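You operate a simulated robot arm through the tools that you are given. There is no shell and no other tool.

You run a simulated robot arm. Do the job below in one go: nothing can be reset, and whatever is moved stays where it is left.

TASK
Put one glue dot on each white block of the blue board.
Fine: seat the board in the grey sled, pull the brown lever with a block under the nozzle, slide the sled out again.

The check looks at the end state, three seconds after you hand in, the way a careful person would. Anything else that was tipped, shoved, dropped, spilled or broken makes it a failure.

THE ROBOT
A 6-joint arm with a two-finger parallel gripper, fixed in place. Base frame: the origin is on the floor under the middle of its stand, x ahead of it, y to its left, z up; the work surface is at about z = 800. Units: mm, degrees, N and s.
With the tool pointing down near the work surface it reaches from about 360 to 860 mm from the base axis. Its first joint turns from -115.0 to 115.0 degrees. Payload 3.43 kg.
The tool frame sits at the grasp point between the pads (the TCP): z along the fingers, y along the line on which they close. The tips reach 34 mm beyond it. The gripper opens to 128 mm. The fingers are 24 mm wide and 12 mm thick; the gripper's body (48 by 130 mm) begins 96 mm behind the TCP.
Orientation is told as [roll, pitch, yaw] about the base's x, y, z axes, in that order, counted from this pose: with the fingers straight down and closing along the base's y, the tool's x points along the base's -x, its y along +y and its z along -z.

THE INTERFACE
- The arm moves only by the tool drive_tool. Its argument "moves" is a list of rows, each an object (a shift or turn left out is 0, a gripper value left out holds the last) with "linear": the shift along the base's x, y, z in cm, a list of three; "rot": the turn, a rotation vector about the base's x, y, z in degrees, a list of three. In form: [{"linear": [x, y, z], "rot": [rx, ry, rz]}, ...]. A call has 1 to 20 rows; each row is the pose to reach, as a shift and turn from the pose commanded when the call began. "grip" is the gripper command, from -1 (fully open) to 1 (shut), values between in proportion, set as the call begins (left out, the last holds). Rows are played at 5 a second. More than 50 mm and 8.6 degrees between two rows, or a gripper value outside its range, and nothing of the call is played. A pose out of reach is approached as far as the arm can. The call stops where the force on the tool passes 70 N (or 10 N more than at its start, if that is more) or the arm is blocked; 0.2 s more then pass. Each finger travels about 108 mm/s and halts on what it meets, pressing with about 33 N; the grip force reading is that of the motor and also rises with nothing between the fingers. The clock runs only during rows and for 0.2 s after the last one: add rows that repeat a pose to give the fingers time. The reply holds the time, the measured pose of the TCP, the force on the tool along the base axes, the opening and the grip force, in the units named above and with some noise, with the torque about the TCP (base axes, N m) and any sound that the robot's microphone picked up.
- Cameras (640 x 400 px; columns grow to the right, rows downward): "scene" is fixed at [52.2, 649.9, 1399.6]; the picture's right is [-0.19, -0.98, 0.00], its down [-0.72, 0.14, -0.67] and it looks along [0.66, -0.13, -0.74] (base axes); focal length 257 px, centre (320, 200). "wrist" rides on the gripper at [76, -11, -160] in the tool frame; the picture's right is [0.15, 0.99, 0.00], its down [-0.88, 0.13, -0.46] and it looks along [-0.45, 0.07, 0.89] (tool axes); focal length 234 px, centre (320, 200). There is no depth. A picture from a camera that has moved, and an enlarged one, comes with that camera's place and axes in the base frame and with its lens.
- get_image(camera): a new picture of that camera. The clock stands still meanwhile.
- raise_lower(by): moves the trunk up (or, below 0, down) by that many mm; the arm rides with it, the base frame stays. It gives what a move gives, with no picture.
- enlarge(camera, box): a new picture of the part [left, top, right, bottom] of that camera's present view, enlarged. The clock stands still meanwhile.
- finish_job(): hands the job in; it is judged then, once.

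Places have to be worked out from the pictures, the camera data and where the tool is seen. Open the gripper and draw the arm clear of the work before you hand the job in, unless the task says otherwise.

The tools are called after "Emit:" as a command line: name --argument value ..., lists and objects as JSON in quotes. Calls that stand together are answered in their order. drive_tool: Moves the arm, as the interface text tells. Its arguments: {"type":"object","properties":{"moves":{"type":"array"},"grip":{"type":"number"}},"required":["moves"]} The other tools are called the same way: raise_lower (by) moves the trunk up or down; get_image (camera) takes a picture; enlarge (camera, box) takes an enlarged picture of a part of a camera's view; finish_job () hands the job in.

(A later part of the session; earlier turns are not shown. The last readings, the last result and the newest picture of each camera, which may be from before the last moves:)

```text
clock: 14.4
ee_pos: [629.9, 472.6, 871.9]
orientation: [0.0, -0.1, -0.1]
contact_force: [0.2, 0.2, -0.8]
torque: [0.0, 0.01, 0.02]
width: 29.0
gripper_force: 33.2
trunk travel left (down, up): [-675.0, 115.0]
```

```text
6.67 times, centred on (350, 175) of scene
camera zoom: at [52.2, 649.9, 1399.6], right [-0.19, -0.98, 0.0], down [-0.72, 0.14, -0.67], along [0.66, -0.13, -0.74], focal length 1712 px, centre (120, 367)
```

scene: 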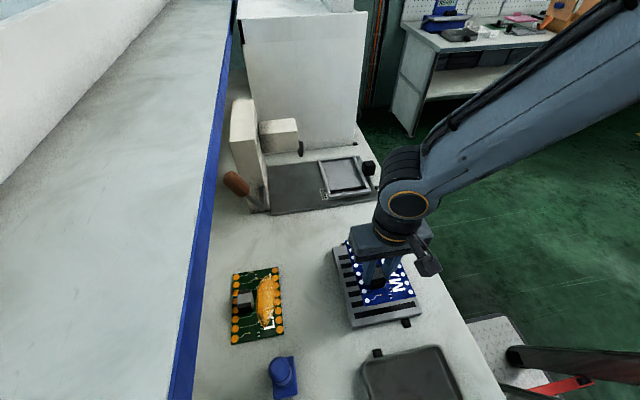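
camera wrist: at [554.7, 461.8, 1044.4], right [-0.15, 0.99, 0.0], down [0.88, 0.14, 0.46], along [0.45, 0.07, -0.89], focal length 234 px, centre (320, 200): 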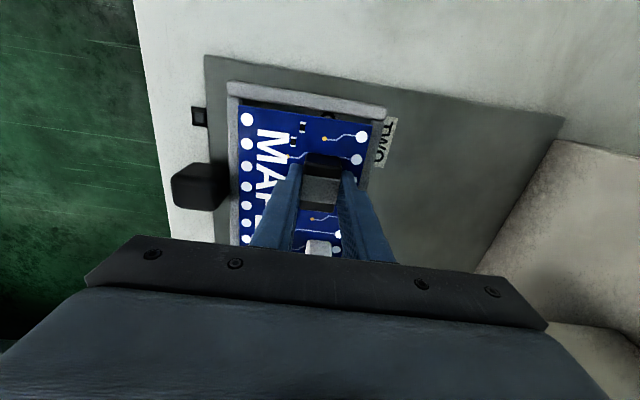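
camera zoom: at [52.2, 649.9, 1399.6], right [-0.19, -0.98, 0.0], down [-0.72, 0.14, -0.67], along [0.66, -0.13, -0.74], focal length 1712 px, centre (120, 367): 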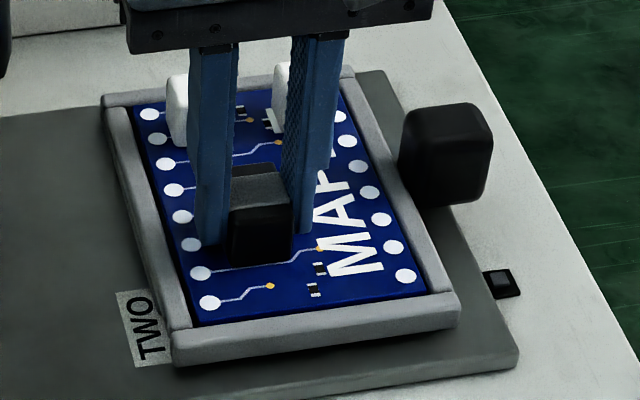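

The gaps are now even, about 1.9 mm at the near wall and 2.2 mm at each side, and the edges are parallel. I'll lower a few millimetres at a time while watching the force.

Emit:
drive_tool --moves '[{"linear": [0, 0, -0.15]}, {"linear": [0, 0, -0.3]}, {"linear": [0, 0, -0.4]}]'

Emit:
enlarge --camera "wrist" --box '[225, 75, 425, 175]'

Emit:
enlarge --camera "scene" --box '[315, 145, 385, 205]'

```text
clock: 15.2
ee_pos: [629.3, 471.5, 865.9]
orientation: [0.0, 0.0, -0.2]
contact_force: [-0.4, 0.0, -0.5]
torque: [0.02, 0.02, 0.01]
width: 28.9
gripper_force: 33.0
trunk travel left (down, up): [-675.0, 115.0]
```

```text
3.20 times, centred on (325, 125) of wrist
camera zoom: at [554.0, 461.2, 1025.7], right [-0.14, 0.99, 0.0], down [0.88, 0.13, 0.46], along [0.45, 0.06, -0.89], focal length 749 px, centre (304, 440)
```

zoom: 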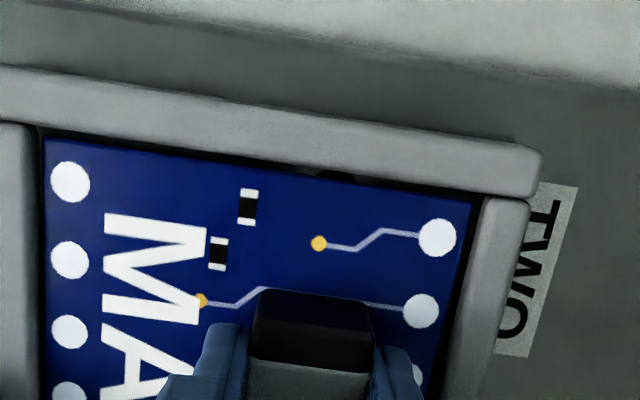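

```text
6.67 times, centred on (350, 175) of scene
camera zoom: at [52.2, 649.9, 1399.6], right [-0.19, -0.98, 0.0], down [-0.72, 0.14, -0.67], along [0.66, -0.13, -0.74], focal length 1712 px, centre (120, 367)
```

zoom: 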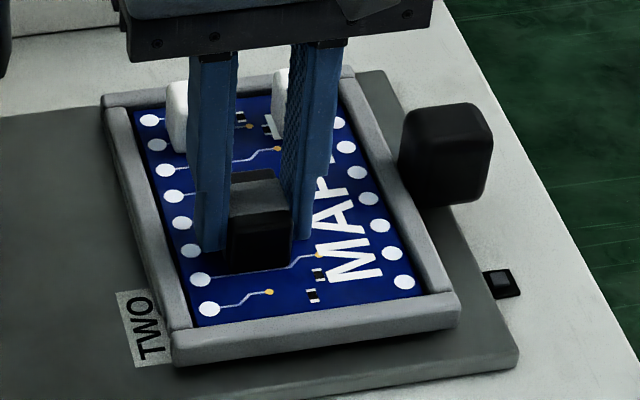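

The board is entering the frame with no contact force. I'm continuing down slowly.

Emit:
drive_tool --moves '[{"linear": [0, 0, -0.1]}, {"linear": [0, 0, -0.2]}, {"linear": [0, 0, -0.3]}]'

Emit:
enlarge --camera "scene" --box '[315, 145, 385, 205]'

```text
clock: 16.0
ee_pos: [629.9, 472.2, 866.3]
orientation: [0.2, -0.1, -0.3]
contact_force: [-2.6, 0.3, 13.7]
torque: [-0.2, 0.4, -0.04]
width: 28.9
gripper_force: 33.1
trunk travel left (down, up): [-675.0, 115.0]
```

```text
6.67 times, centred on (350, 175) of scene
camera zoom: at [52.2, 649.9, 1399.6], right [-0.19, -0.98, 0.0], down [-0.72, 0.14, -0.67], along [0.66, -0.13, -0.74], focal length 1712 px, centre (120, 367)
```

zoom: 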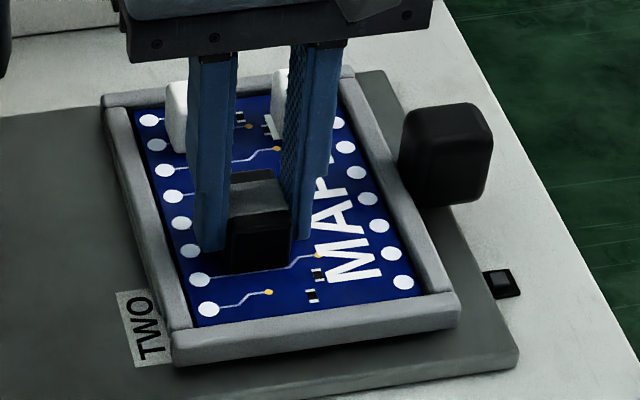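

There's 13.7 N of upward force, with the torque placing contact near x ≈ 601, which matches the sled floor's near edge. I'll check the wrist view before releasing.

Emit:
enlarge --camera "wrist" --box '[225, 75, 325, 135]'

Emit:
enlarge --camera "wrist" --box '[310, 85, 410, 145]'

Emit:
enlarge --camera "scene" --box '[320, 150, 365, 180]'

Emit:
enlarge --camera "scene" --box '[325, 175, 385, 205]'

```text
6.40 times, centred on (275, 105) of wrist
camera zoom: at [554.3, 461.1, 1024.9], right [-0.14, 0.99, 0.0], down [0.88, 0.13, 0.46], along [0.45, 0.07, -0.89], focal length 1499 px, centre (608, 808)
```

zoom: 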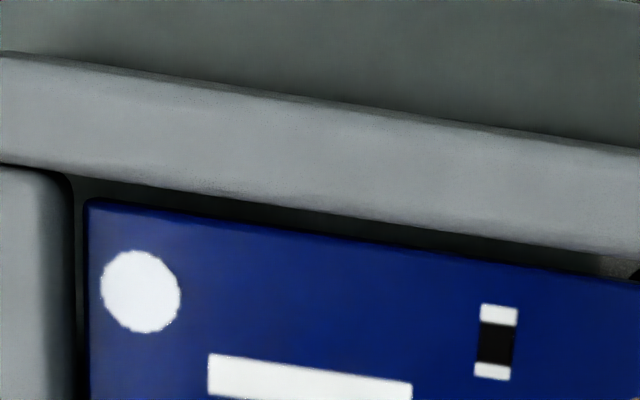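

```text
6.40 times, centred on (360, 115) of wrist
camera zoom: at [554.3, 461.1, 1024.9], right [-0.14, 0.99, 0.0], down [0.88, 0.13, 0.46], along [0.45, 0.07, -0.89], focal length 1499 px, centre (64, 744)
```

zoom: 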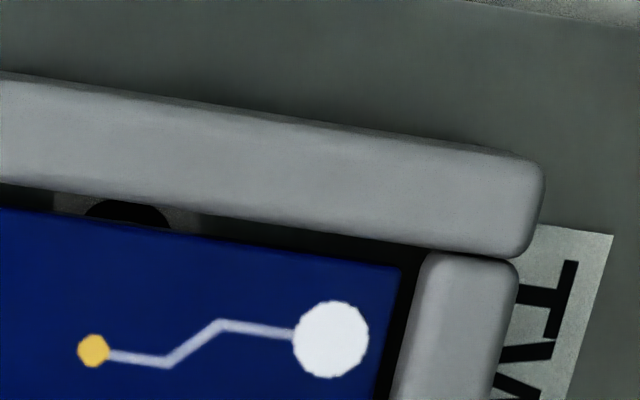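

```text
13.33 times, centred on (342, 165) of scene
camera zoom: at [52.2, 649.9, 1399.6], right [-0.19, -0.98, 0.0], down [-0.72, 0.14, -0.67], along [0.66, -0.13, -0.74], focal length 3424 px, centre (20, 667)
```

zoom: 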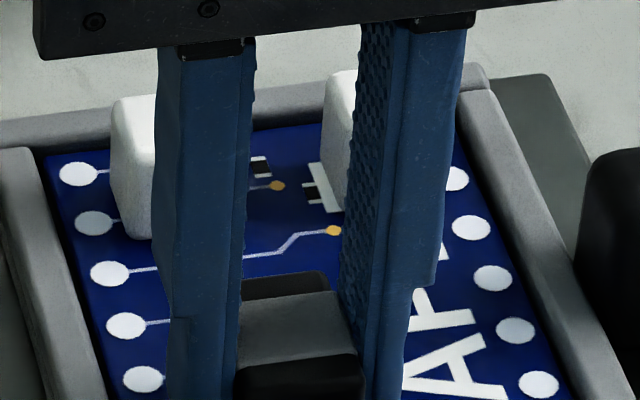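

```text
10.67 times, centred on (355, 190) of scene
camera zoom: at [52.2, 649.9, 1399.6], right [-0.19, -0.98, 0.0], down [-0.72, 0.14, -0.67], along [0.66, -0.13, -0.74], focal length 2739 px, centre (-53, 307)
```

zoom: 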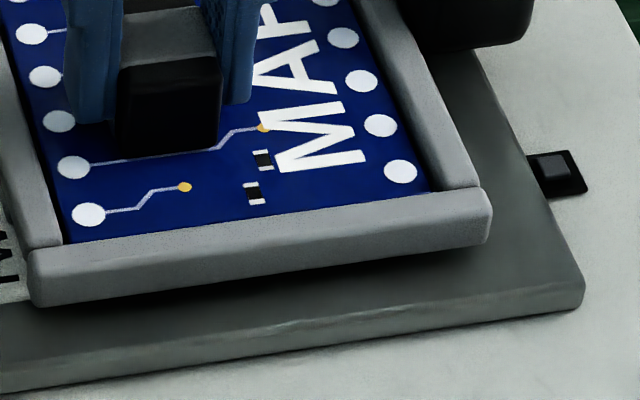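

The board is down inside the frame, below the rim all round. I'll ease the pressing by 2.5 mm and open the fingers to about 50 mm.

Emit:
drive_tool --moves '[{"linear": [0, 0, 0.25]}, {"linear": [0, 0, 0.25]}]'

Emit:
drive_tool --moves '[{"linear": [0, 0, 0]}, {"linear": [0, 0, 0]}, {"linear": [0, 0, 0]}]' --grip 0.22

Emit:
enlarge --camera "scene" --box '[315, 145, 385, 205]'

```text
clock: 16.6
ee_pos: [630.6, 471.7, 865.5]
orientation: [0.0, 0.0, -0.2]
contact_force: [0.3, 1.3, 2.2]
torque: [0.12, -0.36, 0.1]
width: 29.0
gripper_force: 32.6
trunk travel left (down, up): [-675.0, 115.0]
```

```text
clock: 17.4
ee_pos: [629.3, 471.3, 867.2]
orientation: [-0.1, -0.1, -0.2]
contact_force: [0.5, 0.2, -0.3]
torque: [-0.01, 0.01, 0.01]
width: 49.5
gripper_force: 0.0
trunk travel left (down, up): [-675.0, 115.0]
```

```text
6.67 times, centred on (350, 175) of scene
camera zoom: at [52.2, 649.9, 1399.6], right [-0.19, -0.98, 0.0], down [-0.72, 0.14, -0.67], along [0.66, -0.13, -0.74], focal length 1712 px, centre (120, 367)
```

zoom: 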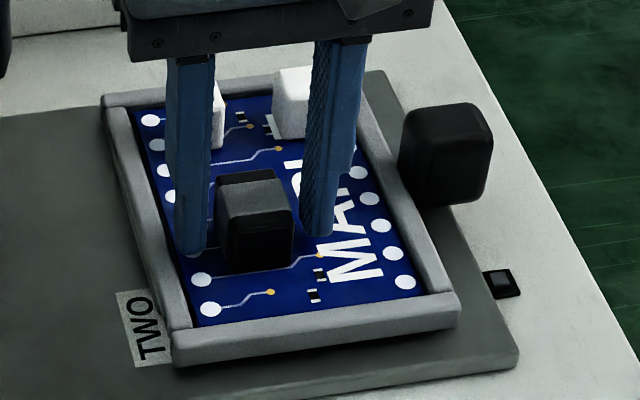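

It's released cleanly. I'll lift straight up and back off slightly in −x so the wrist camera can see the seated board, blocks, and nozzle.

Emit:
drive_tool --moves '[{"linear": [0, 0, 2]}, {"linear": [0, 0, 6]}, {"linear": [0, 0, 10]}, {"linear": [0, 0, 14.5]}, {"linear": [0, 0, 19]}, {"linear": [0, 0, 19]}]'

Emit:
get_image --camera "wrist"

Emit:
get_image --camera "scene"

Emit:
enlarge --camera "wrist" --box '[220, 60, 420, 240]'

Emit:
enlarge --camera "scene" --box '[250, 110, 390, 210]'

```text
clock: 18.8
ee_pos: [628.6, 472.2, 1057.0]
orientation: [0.0, 0.0, -0.2]
contact_force: [0.7, -0.3, 0.5]
torque: [0.0, 0.0, -0.02]
width: 49.9
gripper_force: 0.1
trunk travel left (down, up): [-675.0, 115.0]
```

```text
taken
camera wrist: at [553.1, 461.9, 1216.5], right [-0.14, 0.99, 0.0], down [0.88, 0.13, 0.46], along [0.45, 0.06, -0.89], focal length 234 px, centre (320, 200)
```

wrist: 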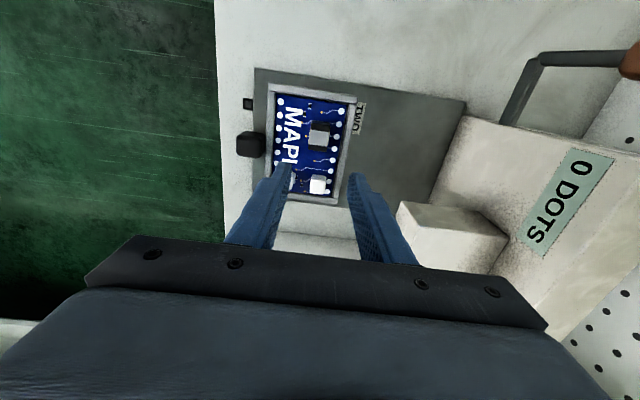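

```text
taken
```

scene: 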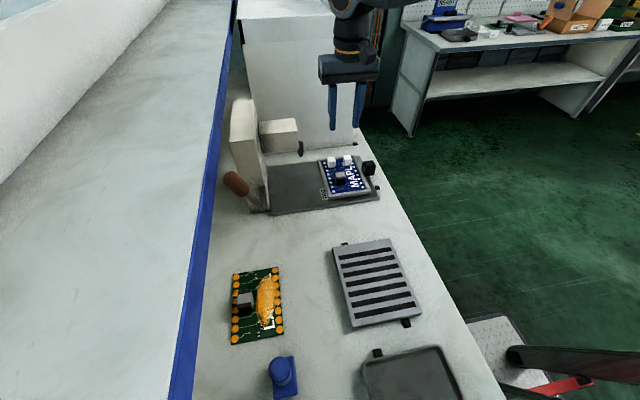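

```text
2.22 times, centred on (320, 150) of wrist
camera zoom: at [553.1, 461.9, 1216.5], right [-0.14, 0.99, 0.0], down [0.88, 0.13, 0.46], along [0.45, 0.06, -0.89], focal length 520 px, centre (320, 311)
```

zoom: 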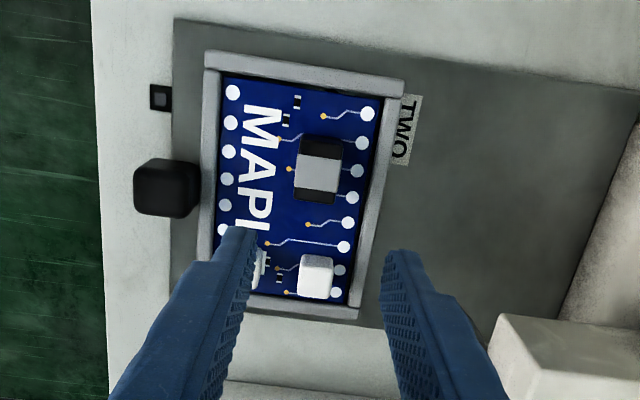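

```text
4.00 times, centred on (320, 160) of scene
camera zoom: at [52.2, 649.9, 1399.6], right [-0.19, -0.98, 0.0], down [-0.72, 0.14, -0.67], along [0.66, -0.13, -0.74], focal length 1027 px, centre (320, 360)
```

zoom: 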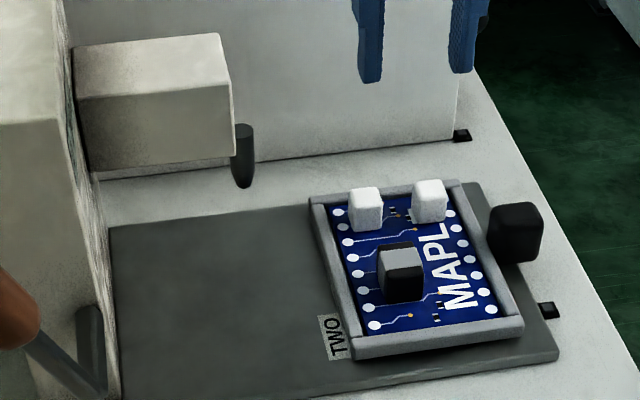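

The board is seated. Working from the grip point, the blocks should be near (711, 481) and (711, 427), which matches the nozzle's x of about 711; the nozzle's y is about 585. Next I'll measure the black knob and nozzle more closely.

Emit:
enlarge --camera "wrist" --box '[225, 110, 285, 170]'

Emit:
enlarge --camera "scene" --box '[350, 150, 390, 190]'

Emit:
enlarge --camera "scene" --box '[290, 130, 380, 190]'

```text
6.67 times, centred on (255, 140) of wrist
camera zoom: at [553.1, 461.9, 1216.5], right [-0.14, 0.99, 0.0], down [0.88, 0.13, 0.46], along [0.45, 0.06, -0.89], focal length 1561 px, centre (753, 600)
```

zoom: 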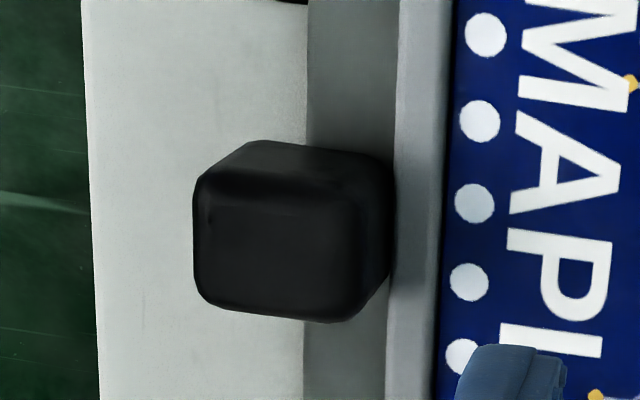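

```text
10.00 times, centred on (370, 170) of scene
camera zoom: at [52.2, 649.9, 1399.6], right [-0.19, -0.98, 0.0], down [-0.72, 0.14, -0.67], along [0.66, -0.13, -0.74], focal length 2568 px, centre (-180, 500)
```

zoom: 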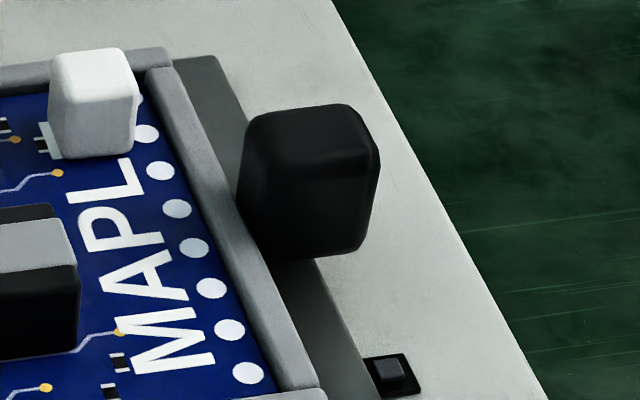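

```text
6.67 times, centred on (335, 160) of scene
camera zoom: at [52.2, 649.9, 1399.6], right [-0.19, -0.98, 0.0], down [-0.72, 0.14, -0.67], along [0.66, -0.13, -0.74], focal length 1712 px, centre (220, 467)
```

zoom: 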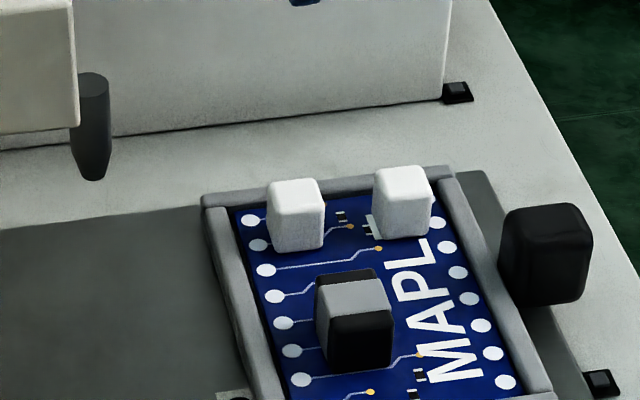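

The knob is roughly 30 by 38 mm, centred near (662, 367), with its top at z about 857. I'll turn the tool 90° so the fingers close along x and the camera sits on the −y side, and move above the knob.

Emit:
drive_tool --moves '[{"linear": [0.3, -0.95, -0.8], "rot": [0, 0, 8.2]}, {"linear": [0.6, -1.9, -1.6], "rot": [0, 0, 16.4]}, {"linear": [0.9, -2.85, -2.4], "rot": [0, 0, 24.6]}, {"linear": [1.2, -3.8, -3.2], "rot": [0, 0, 32.8]}, {"linear": [1.5, -4.75, -4.0], "rot": [0, 0, 41.0]}, {"linear": [1.8, -5.7, -4.8], "rot": [0, 0, 49.2]}, {"linear": [2.1, -6.65, -5.6], "rot": [0, 0, 57.4]}, {"linear": [2.4, -7.6, -6.4], "rot": [0, 0, 65.6]}, {"linear": [2.7, -8.55, -7.2], "rot": [0, 0, 73.8]}, {"linear": [3.0, -9.5, -8.0], "rot": [0, 0, 82.0]}, {"linear": [3.3, -10.47, -8.8], "rot": [0, 0, 90.2]}, {"linear": [3.3, -10.47, -8.8], "rot": [0, 0, 90.2]}]' --grip -0.1

Emit:
get_image --camera "wrist"

Emit:
get_image --camera "scene"

```text
clock: 21.4
ee_pos: [662.5, 367.4, 968.0]
orientation: [0.1, 0.1, 90.2]
contact_force: [-0.7, -0.3, -0.2]
torque: [0.0, 0.01, 0.0]
width: 70.5
gripper_force: 0.0
trunk travel left (down, up): [-675.0, 115.0]
```

```text
taken
camera wrist: at [674.0, 291.2, 1127.3], right [-0.99, -0.15, 0.0], down [-0.13, 0.88, 0.46], along [-0.07, 0.45, -0.89], focal length 234 px, centre (320, 200)
```

wrist: 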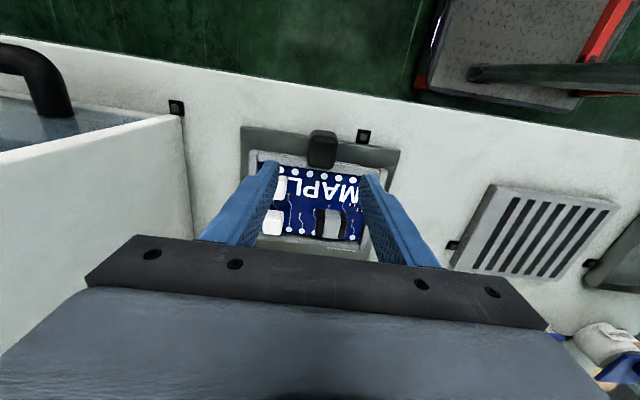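

```text
taken
```

scene: 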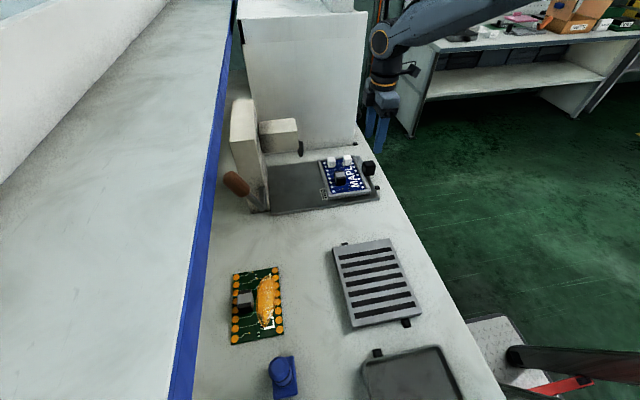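

The turn worked and the knob appears centred between the fingers. I'll enlarge to fine-tune before descending.

Emit:
enlarge --camera "wrist" --box '[230, 100, 410, 250]'

Emit:
enlarge --camera "wrist" --box '[290, 115, 350, 175]'

```text
2.67 times, centred on (320, 175) of wrist
camera zoom: at [674.0, 291.2, 1127.3], right [-0.99, -0.15, 0.0], down [-0.13, 0.88, 0.46], along [-0.07, 0.45, -0.89], focal length 624 px, centre (320, 267)
```

zoom: 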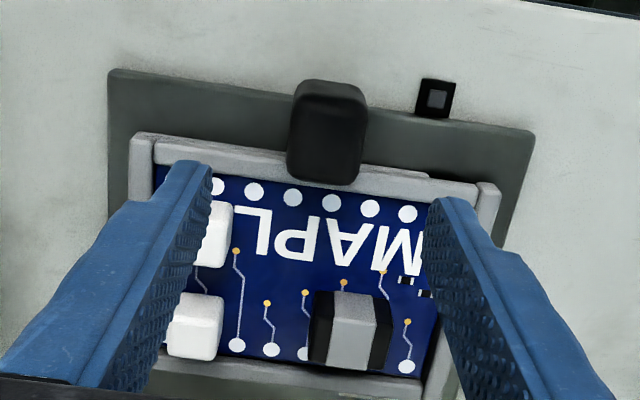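

```text
6.67 times, centred on (320, 145) of wrist
camera zoom: at [674.0, 291.2, 1127.3], right [-0.99, -0.15, 0.0], down [-0.13, 0.88, 0.46], along [-0.07, 0.45, -0.89], focal length 1561 px, centre (320, 567)
```

zoom: 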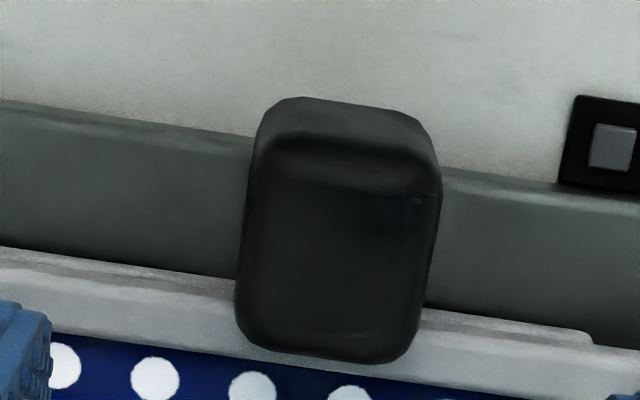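

The knob centre is at about (661, 366), top z about 855. I'll shift 1 mm each way and descend to TCP z 860.

Emit:
drive_tool --moves '[{"linear": [-0.1, -0.1, -4]}, {"linear": [-0.1, -0.1, -8]}, {"linear": [-0.1, -0.1, -10]}, {"linear": [-0.1, -0.1, -10.7]}, {"linear": [-0.1, -0.1, -10.7]}]'

Emit:
enlarge --camera "wrist" --box '[230, 80, 410, 250]'

Emit:
enlarge --camera "scene" --box '[330, 110, 410, 200]'

```text
clock: 22.6
ee_pos: [662.4, 367.4, 861.4]
orientation: [0.0, 0.1, 90.0]
contact_force: [-0.4, 0.0, 0.2]
torque: [0.0, 0.02, 0.02]
width: 70.2
gripper_force: 0.0
trunk travel left (down, up): [-675.0, 115.0]
```

```text
2.35 times, centred on (320, 165) of wrist
camera zoom: at [672.7, 291.3, 1021.1], right [-0.99, -0.15, 0.0], down [-0.13, 0.88, 0.46], along [-0.07, 0.45, -0.89], focal length 551 px, centre (320, 282)
```

zoom: 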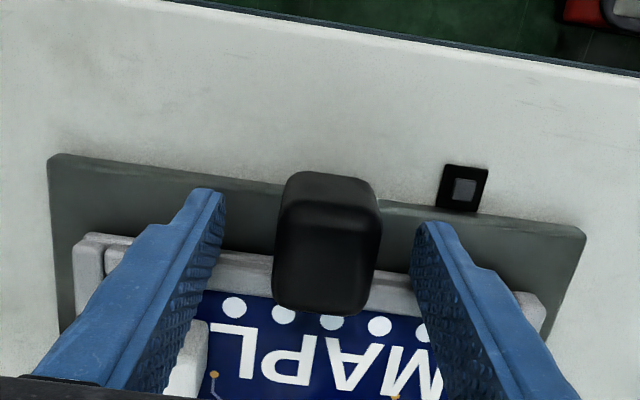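

```text
4.44 times, centred on (370, 155) of scene
camera zoom: at [52.2, 649.9, 1399.6], right [-0.19, -0.98, 0.0], down [-0.72, 0.14, -0.67], along [0.66, -0.13, -0.74], focal length 1141 px, centre (98, 400)
```

zoom: 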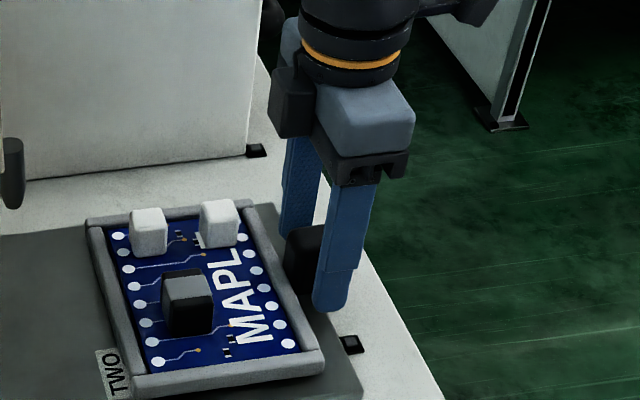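

The knob centre reads x about 659.5, so I'll shift −2 mm in x and then close on it.

Emit:
drive_tool --moves '[{"linear": [-0.2, 0, 0]}, {"linear": [-0.2, 0, 0]}]'

Emit:
drive_tool --moves '[{"linear": [0, 0, 0]}, {"linear": [0, 0, 0]}, {"linear": [0, 0, 0]}, {"linear": [0, 0, 0]}]' --grip 1

```text
clock: 23.2
ee_pos: [660.8, 367.9, 860.8]
orientation: [0.0, -0.1, 89.9]
contact_force: [0.6, -0.4, -0.3]
torque: [-0.05, 0.01, -0.01]
width: 70.4
gripper_force: 0.1
trunk travel left (down, up): [-675.0, 115.0]
```

```text
clock: 24.2
ee_pos: [660.8, 368.7, 861.3]
orientation: [0.1, 0.0, 90.0]
contact_force: [4.0, 0.4, -2.3]
torque: [-0.04, -0.03, 0.07]
width: 33.8
gripper_force: 45.3
trunk travel left (down, up): [-675.0, 115.0]
```

The knob is held at 33.8 mm with only small side force. I'll slide the sled +y by 20 mm first to feel the resistance.

Emit:
drive_tool --moves '[{"linear": [0, 0.5, 0]}, {"linear": [0, 1.0, 0]}, {"linear": [0, 1.5, 0]}, {"linear": [0, 2.0, 0]}]'

Emit:
enlarge --camera "scene" --box '[250, 100, 410, 210]'

```text
clock: 25.2
ee_pos: [659.7, 386.8, 863.0]
orientation: [-0.1, 0.0, 90.0]
contact_force: [0.6, -2.4, 7.3]
torque: [-1.08, 0.26, -0.04]
width: 33.8
gripper_force: 44.7
trunk travel left (down, up): [-675.0, 115.0]
```

```text
3.64 times, centred on (330, 155) of scene
camera zoom: at [52.2, 649.9, 1399.6], right [-0.19, -0.98, 0.0], down [-0.72, 0.14, -0.67], along [0.66, -0.13, -0.74], focal length 934 px, centre (284, 364)
```

zoom: 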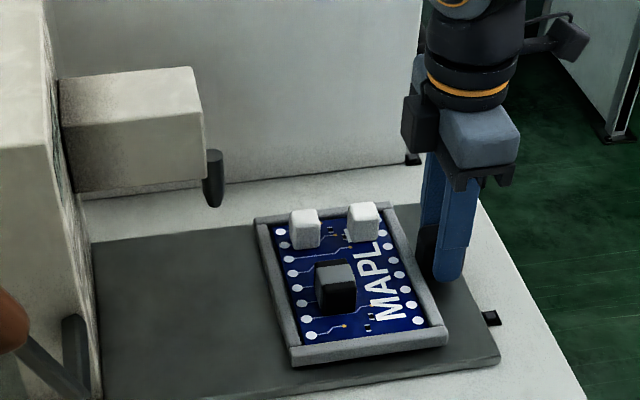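

It slides easily with low force. I'll continue +y by 65 mm, then check alignment of the first block with the nozzle.

Emit:
drive_tool --moves '[{"linear": [0, 1.0, 0]}, {"linear": [0, 2.0, 0]}, {"linear": [0, 3.0, 0]}, {"linear": [0, 4.0, 0]}, {"linear": [0, 5.0, 0]}, {"linear": [0, 6.0, 0]}, {"linear": [0, 6.5, 0]}, {"linear": [0, 6.5, 0]}]'

Emit:
enlarge --camera "scene" --box '[240, 100, 400, 210]'

Emit:
get_image --camera "wrist"

```text
clock: 27.0
ee_pos: [660.7, 451.6, 861.5]
orientation: [-0.1, 0.0, 90.0]
contact_force: [0.5, -3.4, 15.1]
torque: [-1.27, 0.43, 0.09]
width: 33.8
gripper_force: 45.2
trunk travel left (down, up): [-675.0, 115.0]
```

```text
3.64 times, centred on (320, 155) of scene
camera zoom: at [52.2, 649.9, 1399.6], right [-0.19, -0.98, 0.0], down [-0.72, 0.14, -0.67], along [0.66, -0.13, -0.74], focal length 934 px, centre (320, 364)
```

zoom: 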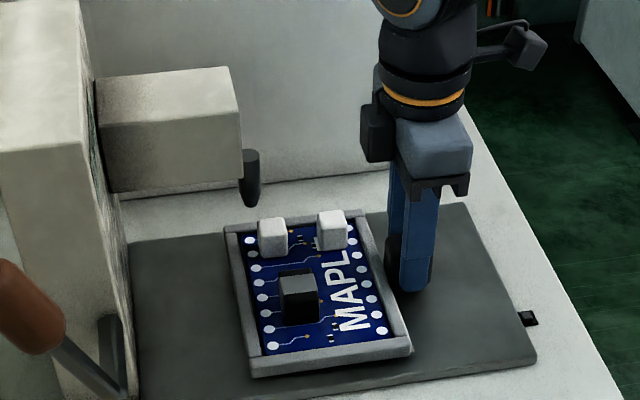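

```text
taken
camera wrist: at [670.9, 374.9, 1021.0], right [-0.99, -0.15, 0.0], down [-0.13, 0.88, 0.46], along [-0.07, 0.45, -0.89], focal length 234 px, centre (320, 200)
```

wrist: 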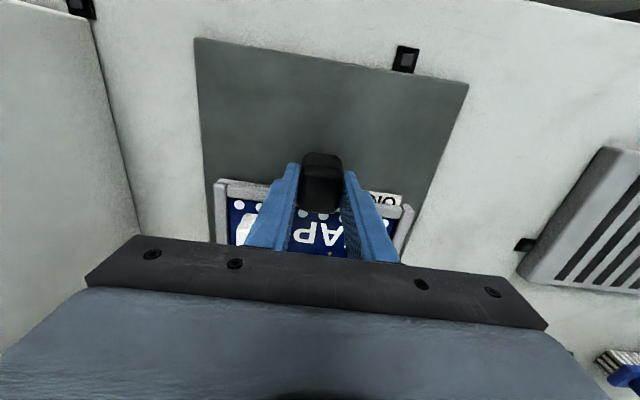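

Block one now reads y about 564 and the nozzle y about 583.5, so about 19.5 mm remain. I'll raise the command slightly to relieve the 15 N downward press, and slide the rest.

Emit:
drive_tool --moves '[{"linear": [0, 0.3, 0.1]}, {"linear": [0, 0.8, 0.1]}, {"linear": [0, 1.3, 0.1]}, {"linear": [0, 1.8, 0.1]}, {"linear": [0, 1.95, 0.1]}, {"linear": [0, 1.95, 0.1]}]'

Emit:
enlarge --camera "scene" --box '[280, 120, 370, 210]'

Emit:
enlarge --camera "wrist" --box '[190, 120, 430, 260]'

```text
clock: 28.4
ee_pos: [660.2, 470.5, 861.7]
orientation: [0.1, 0.1, 89.9]
contact_force: [5.6, -2.5, -8.8]
torque: [0.72, -0.5, -0.09]
width: 33.6
gripper_force: 45.2
trunk travel left (down, up): [-675.0, 115.0]
```

```text
4.44 times, centred on (325, 165) of scene
camera zoom: at [52.2, 649.9, 1399.6], right [-0.19, -0.98, 0.0], down [-0.72, 0.14, -0.67], along [0.66, -0.13, -0.74], focal length 1141 px, centre (298, 356)
```

zoom: 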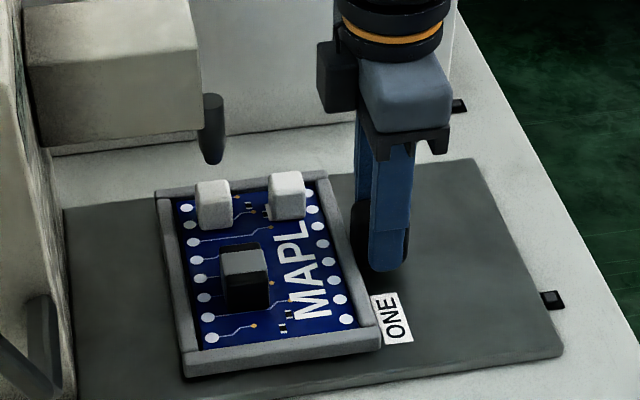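

```text
2.67 times, centred on (310, 190) of wrist
camera zoom: at [671.4, 395.1, 1021.1], right [-0.99, -0.15, 0.0], down [-0.13, 0.88, 0.45], along [-0.07, 0.45, -0.89], focal length 624 px, centre (347, 227)
```

zoom: 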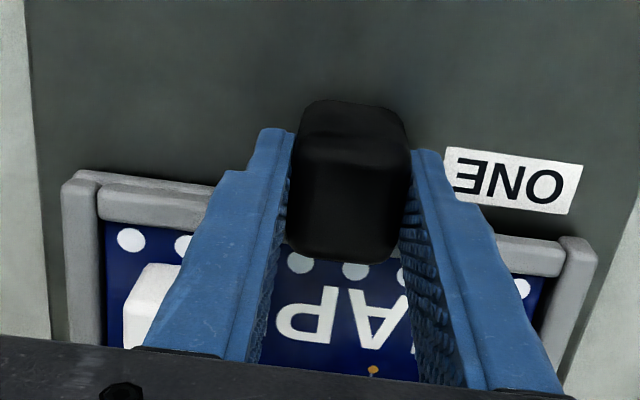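

The "ONE" label is just fully uncovered and the nozzle appears directly over the first block in the scene view. I'll ease the vertical load, release the knob, and lift to check the nozzle's position over the block.

Emit:
drive_tool --moves '[{"linear": [0, 0, -0.04]}, {"linear": [0, 0, -0.04]}]'

Emit:
drive_tool --moves '[{"linear": [0, 0, 0]}, {"linear": [0, 0, 0]}, {"linear": [0, 0, 0]}]' --grip 0.0

Emit:
drive_tool --moves '[{"linear": [0, 0, 2]}, {"linear": [0, -1, 6]}, {"linear": [0, -4, 9]}, {"linear": [0, -8, 11]}, {"linear": [0, -12, 12]}, {"linear": [0, -12, 12]}]'

Emit:
get_image --camera "wrist"

Emit:
get_image --camera "scene"

```text
clock: 29.0
ee_pos: [660.1, 470.4, 861.1]
orientation: [0.1, 0.0, 90.0]
contact_force: [10.3, -0.5, -11.4]
torque: [-1.08, -0.39, -0.03]
width: 33.6
gripper_force: 44.8
trunk travel left (down, up): [-675.0, 115.0]
```

```text
clock: 29.8
ee_pos: [659.4, 470.9, 862.5]
orientation: [0.0, 0.0, 90.0]
contact_force: [-0.5, -0.5, -0.9]
torque: [-0.01, -0.02, 0.05]
width: 63.8
gripper_force: 0.0
trunk travel left (down, up): [-675.0, 115.0]
```

```text
clock: 31.2
ee_pos: [658.7, 351.1, 982.2]
orientation: [0.0, 0.0, 89.9]
contact_force: [0.2, -0.6, 1.2]
torque: [-0.03, -0.02, 0.0]
width: 63.8
gripper_force: 0.1
trunk travel left (down, up): [-675.0, 115.0]
```

```text
taken
camera wrist: at [670.5, 275.2, 1142.5], right [-0.99, -0.15, 0.0], down [-0.13, 0.88, 0.46], along [-0.07, 0.45, -0.89], focal length 234 px, centre (320, 200)
```

wrist: 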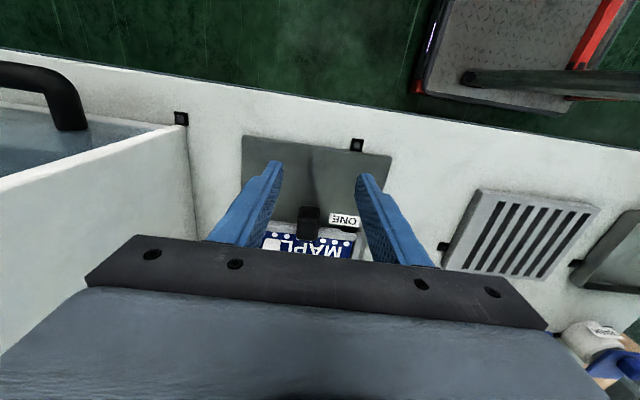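

```text
taken
```

scene: 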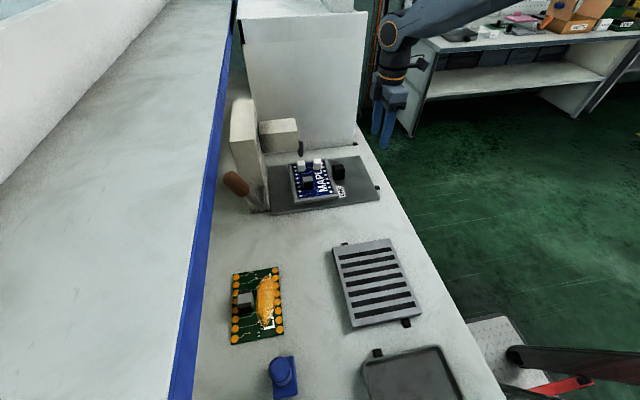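

The scene shows the sled at ONE with nothing disturbed. I'll turn the tool back to yaw 0 and move to about (560, 560, 1100) to view the nozzle and lever from the −x side.

Emit:
drive_tool --moves '[{"linear": [-0.9, 1.9, 1.1], "rot": [0, 0, -8.2]}, {"linear": [-1.8, 3.8, 2.2], "rot": [0, 0, -16.4]}, {"linear": [-2.7, 5.7, 3.3], "rot": [0, 0, -24.6]}, {"linear": [-3.6, 7.6, 4.4], "rot": [0, 0, -32.8]}, {"linear": [-4.5, 9.5, 5.5], "rot": [0, 0, -41.0]}, {"linear": [-5.4, 11.4, 6.6], "rot": [0, 0, -49.2]}, {"linear": [-6.3, 13.3, 7.7], "rot": [0, 0, -57.4]}, {"linear": [-7.2, 15.2, 8.8], "rot": [0, 0, -65.6]}, {"linear": [-8.1, 17.1, 9.9], "rot": [0, 0, -73.8]}, {"linear": [-9.0, 19.0, 11], "rot": [0, 0, -82.0]}, {"linear": [-9.9, 20.9, 12], "rot": [0, 0, -90.0]}, {"linear": [-9.9, 20.9, 12], "rot": [0, 0, -90.0]}]' --grip -1

Emit:
get_image --camera "wrist"

Emit:
enlarge --camera "wrist" --box '[250, 100, 410, 240]'

```text
clock: 33.8
ee_pos: [562.1, 560.2, 1100.6]
orientation: [0.0, 0.1, 0.0]
contact_force: [0.1, 0.2, -0.3]
torque: [-0.01, -0.02, -0.01]
width: 128.2
gripper_force: 0.1
trunk travel left (down, up): [-675.0, 115.0]
```

```text
taken
camera wrist: at [485.5, 549.2, 1258.8], right [-0.14, 0.99, 0.0], down [0.88, 0.13, 0.46], along [0.45, 0.07, -0.89], focal length 234 px, centre (320, 200)
```

wrist: 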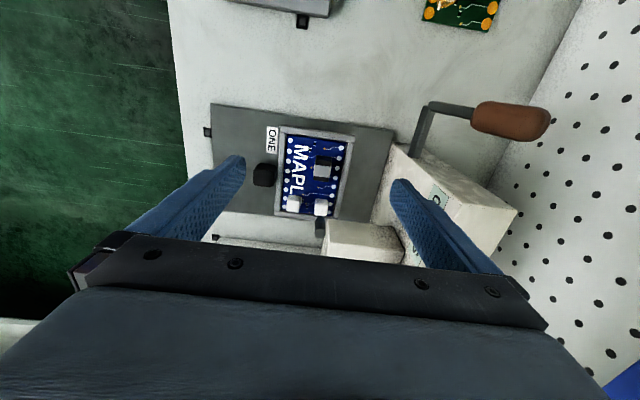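

```text
2.86 times, centred on (330, 170) of wrist
camera zoom: at [485.5, 549.2, 1258.8], right [-0.14, 0.99, 0.0], down [0.88, 0.13, 0.46], along [0.45, 0.07, -0.89], focal length 669 px, centre (291, 286)
```

zoom: 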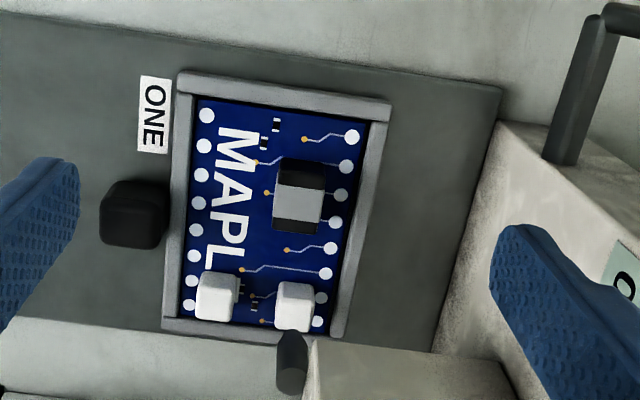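

From here I can see the nozzle over the first block. I'll enlarge it to verify the x alignment.

Emit:
enlarge --camera "wrist" --box '[280, 180, 360, 240]'

Emit:
enlarge --camera "scene" --box '[270, 115, 350, 195]'

Emit:
enlarge --camera "wrist" --box '[390, 80, 570, 200]'

```text
6.67 times, centred on (320, 210) of wrist
camera zoom: at [485.5, 549.2, 1258.8], right [-0.14, 0.99, 0.0], down [0.88, 0.13, 0.46], along [0.45, 0.07, -0.89], focal length 1561 px, centre (320, 133)
```

zoom: 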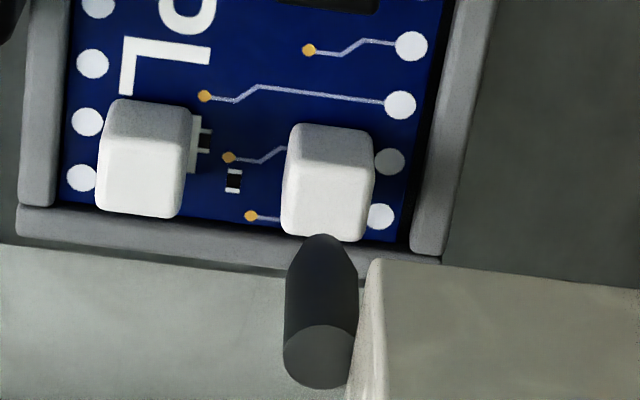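

```text
5.00 times, centred on (310, 155) of scene
camera zoom: at [52.2, 649.9, 1399.6], right [-0.19, -0.98, 0.0], down [-0.72, 0.14, -0.67], along [0.66, -0.13, -0.74], focal length 1284 px, centre (370, 425)
```

zoom: 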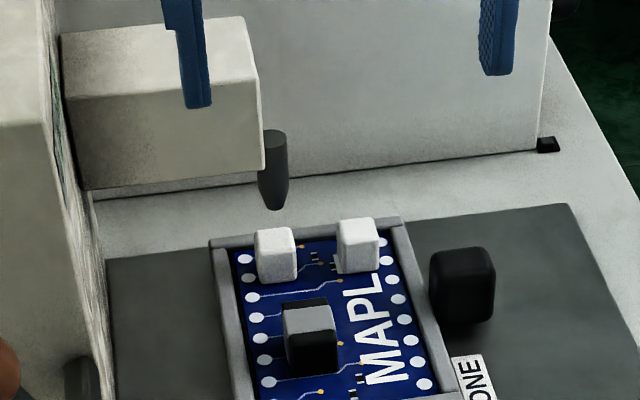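

```text
3.33 times, centred on (480, 140) of wrist
camera zoom: at [485.5, 549.2, 1258.8], right [-0.14, 0.99, 0.0], down [0.88, 0.13, 0.46], along [0.45, 0.07, -0.89], focal length 781 px, centre (-213, 400)
```

zoom: 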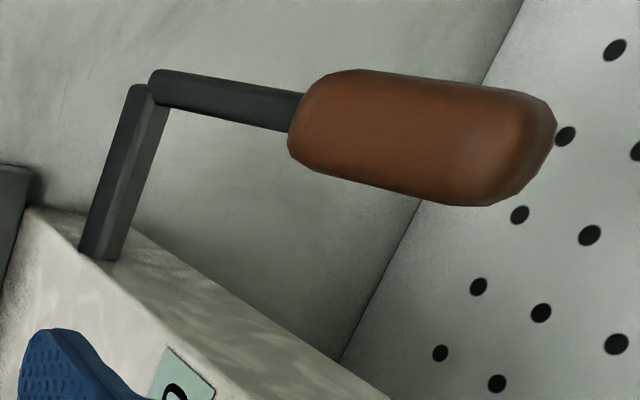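

Wrist-only triangulation puts the nozzle axis at (713, 584) and block one at (712, 585), so they're well aligned. The lever handle runs from about (494, 739, 955) to (494, 776, 1022), above a shaft along x at y 708, z 897. I'll turn the tool horizontal, away from everything, to approach the handle.

Emit:
drive_tool --moves '[{"linear": [-1.85, 0.5, -0.33], "rot": [1.96, -7.31, 1.96]}, {"linear": [-3.7, 1.0, -0.67], "rot": [3.92, -14.63, 3.92]}, {"linear": [-5.55, 1.5, -1.0], "rot": [5.88, -21.94, 5.88]}, {"linear": [-7.4, 2.0, -1.33], "rot": [7.83, -29.25, 7.83]}, {"linear": [-9.25, 2.5, -1.67], "rot": [9.79, -36.56, 9.79]}, {"linear": [-11.1, 3.0, -2.0], "rot": [11.75, -43.88, 11.75]}, {"linear": [-12.95, 3.5, -2.33], "rot": [13.71, -51.19, 13.71]}, {"linear": [-14.8, 4.0, -2.67], "rot": [15.67, -58.5, 15.67]}, {"linear": [-16.65, 4.5, -3.0], "rot": [17.63, -65.81, 17.63]}, {"linear": [-18.5, 5.0, -3.33], "rot": [19.58, -73.13, 19.58]}, {"linear": [-20.35, 5.5, -3.67], "rot": [21.54, -80.44, 21.54]}, {"linear": [-22.2, 6.0, -4.0], "rot": [23.5, -87.75, 23.5]}, {"linear": [-22.2, 6.0, -4.0], "rot": [23.5, -87.75, 23.5]}]' --grip 0.2

Emit:
get_image --camera "wrist"

Emit:
get_image --camera "scene"

```text
clock: 36.6
ee_pos: [338.8, 619.6, 1062.3]
orientation: [176.7, -89.9, -146.7]
contact_force: [-0.7, 0.4, 0.6]
torque: [0.0, -0.01, -0.05]
width: 51.4
gripper_force: 0.1
trunk travel left (down, up): [-675.0, 115.0]
```

```text
taken
camera wrist: at [205.9, 529.8, 985.8], right [-0.49, 0.86, -0.15], down [-0.46, -0.12, 0.88], along [0.74, 0.5, 0.45], focal length 234 px, centre (320, 200)
```

wrist: 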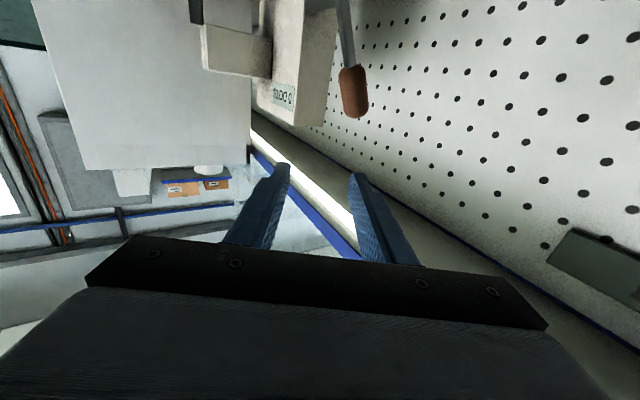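

```text
taken
```

scene: 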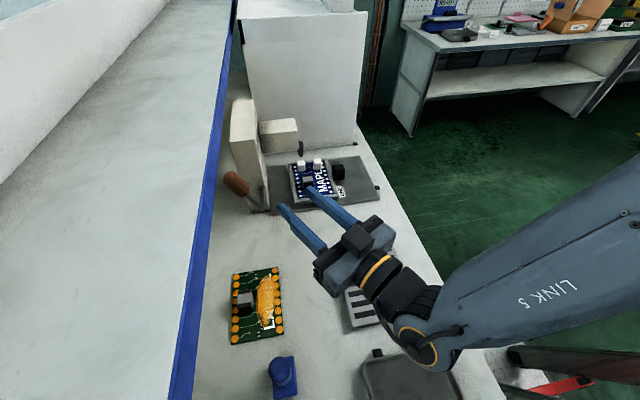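

The tool is horizontal, pointing toward the lever, and the handle projects where I estimated. I'll enlarge the lever from this viewpoint to understand its pivot.

Emit:
enlarge --camera "wrist" --box '[230, 0, 400, 130]'

Emit:
enlarge --camera "scene" --box '[210, 150, 300, 220]'

```text
3.08 times, centred on (315, 65) of wrist
camera zoom: at [205.9, 529.8, 985.8], right [-0.49, 0.86, -0.15], down [-0.46, -0.12, 0.88], along [0.74, 0.5, 0.45], focal length 720 px, centre (335, 615)
```

zoom: 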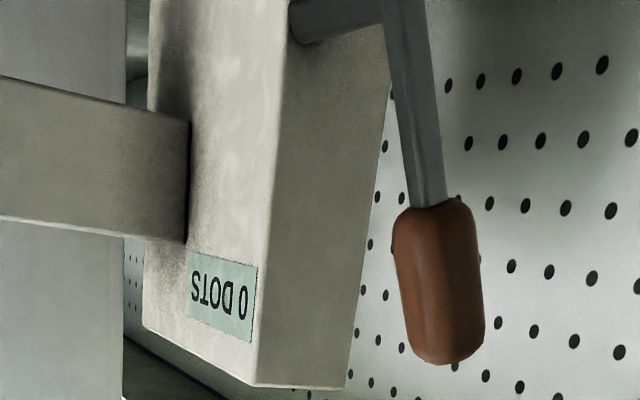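

```text
5.71 times, centred on (255, 185) of scene
camera zoom: at [52.2, 649.9, 1399.6], right [-0.19, -0.98, 0.0], down [-0.72, 0.14, -0.67], along [0.66, -0.13, -0.74], focal length 1467 px, centre (691, 286)
```

zoom: 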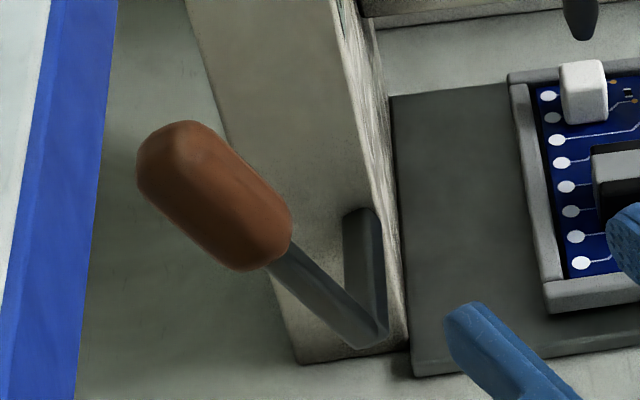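

The shaft sticks straight out of the column along x, so the lever swings in the y–z plane, leaning 28° away toward +y. Pulling it should move the handle toward −y. I'll move to a pre-approach point about 100 mm short of the handle with the fingers open to 60 mm.

Emit:
drive_tool --moves '[{"linear": [1.7, 2.3, -1.7]}, {"linear": [3.4, 4.5, -3.4]}, {"linear": [5.1, 6.8, -5.2]}, {"linear": [6.8, 9.0, -6.9]}, {"linear": [6.8, 9.0, -6.9]}]' --grip 0.06

Emit:
get_image --camera "wrist"

Emit:
enlarge --camera "scene" --box '[190, 130, 350, 260]'

```text
clock: 37.8
ee_pos: [405.5, 709.4, 994.5]
orientation: [-68.9, -90.1, 99.0]
contact_force: [0.1, -0.1, -0.5]
torque: [0.01, 0.03, 0.0]
width: 60.3
gripper_force: 0.0
trunk travel left (down, up): [-675.0, 115.0]
```

```text
taken
camera wrist: at [273.5, 620.1, 918.0], right [-0.49, 0.86, -0.15], down [-0.46, -0.11, 0.88], along [0.74, 0.5, 0.45], focal length 234 px, centre (320, 200)
```

wrist: 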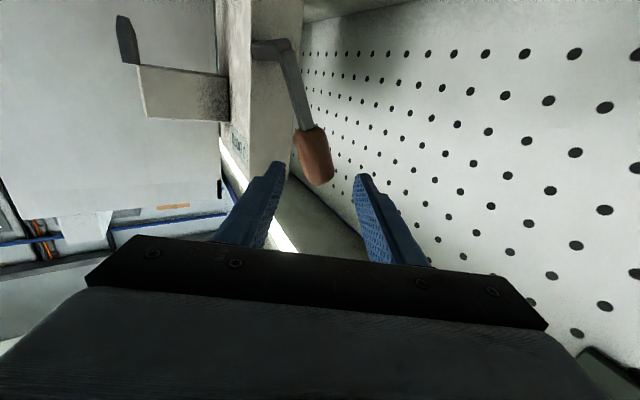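

```text
3.08 times, centred on (270, 195) of scene
camera zoom: at [52.2, 649.9, 1399.6], right [-0.19, -0.98, 0.0], down [-0.72, 0.14, -0.67], along [0.66, -0.13, -0.74], focal length 790 px, centre (474, 215)
```

zoom: 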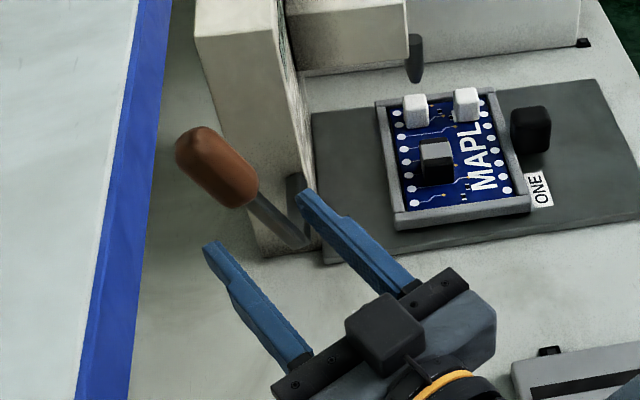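

The handle lies between the fingers' lines of approach. I'll enlarge to centre on it precisely before moving in.

Emit:
enlarge --camera "wrist" --box '[240, 20, 400, 240]'

```text
1.82 times, centred on (320, 130) of wrist
camera zoom: at [273.5, 620.1, 918.0], right [-0.49, 0.86, -0.15], down [-0.46, -0.11, 0.88], along [0.74, 0.5, 0.45], focal length 426 px, centre (320, 327)
```

zoom: 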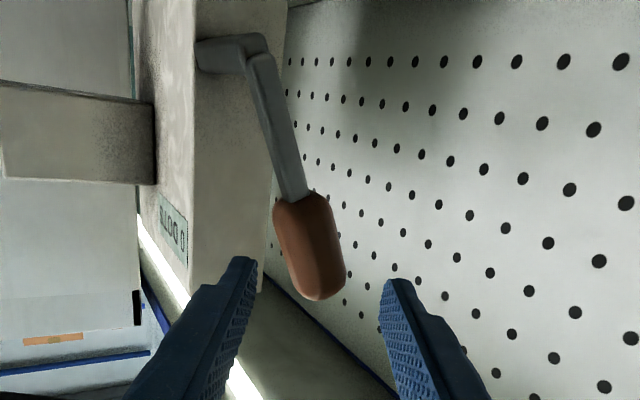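

The handle's centre is about (495.5, 756, 994), so I need a 4.6 mm sideways correction. I'll advance about 55 mm with that correction and re-check.

Emit:
drive_tool --moves '[{"linear": [1.3, 0.4, 0]}, {"linear": [3.1, 1.4, 0]}, {"linear": [5.0, 2.35, 0]}, {"linear": [5.0, 2.35, 0]}]'

Emit:
enlarge --camera "wrist" --box '[240, 60, 400, 240]'

Emit:
enlarge --camera "scene" --box '[190, 130, 350, 260]'

```text
clock: 38.8
ee_pos: [456.2, 731.9, 993.3]
orientation: [-50.6, -90.0, 80.6]
contact_force: [0.3, -0.2, 0.2]
torque: [-0.03, 0.02, -0.01]
width: 60.2
gripper_force: 0.1
trunk travel left (down, up): [-675.0, 115.0]
```

```text
2.22 times, centred on (320, 150) of wrist
camera zoom: at [323.6, 642.8, 917.1], right [-0.49, 0.86, -0.15], down [-0.46, -0.11, 0.88], along [0.74, 0.5, 0.45], focal length 520 px, centre (320, 311)
```

zoom: 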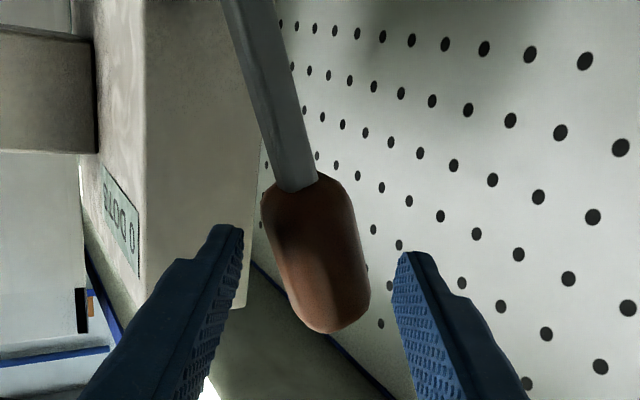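

```text
3.08 times, centred on (270, 195) of scene
camera zoom: at [52.2, 649.9, 1399.6], right [-0.19, -0.98, 0.0], down [-0.72, 0.14, -0.67], along [0.66, -0.13, -0.74], focal length 790 px, centre (474, 215)
```

zoom: 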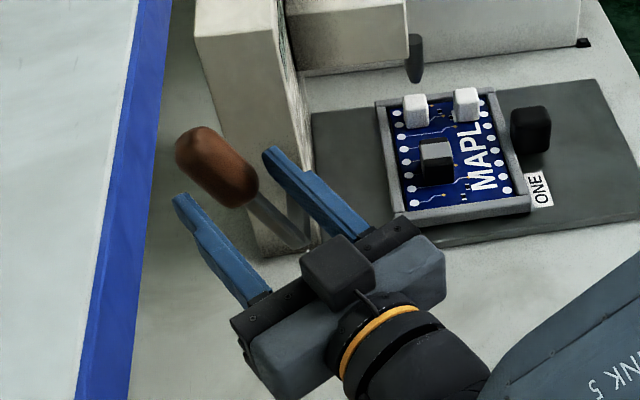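

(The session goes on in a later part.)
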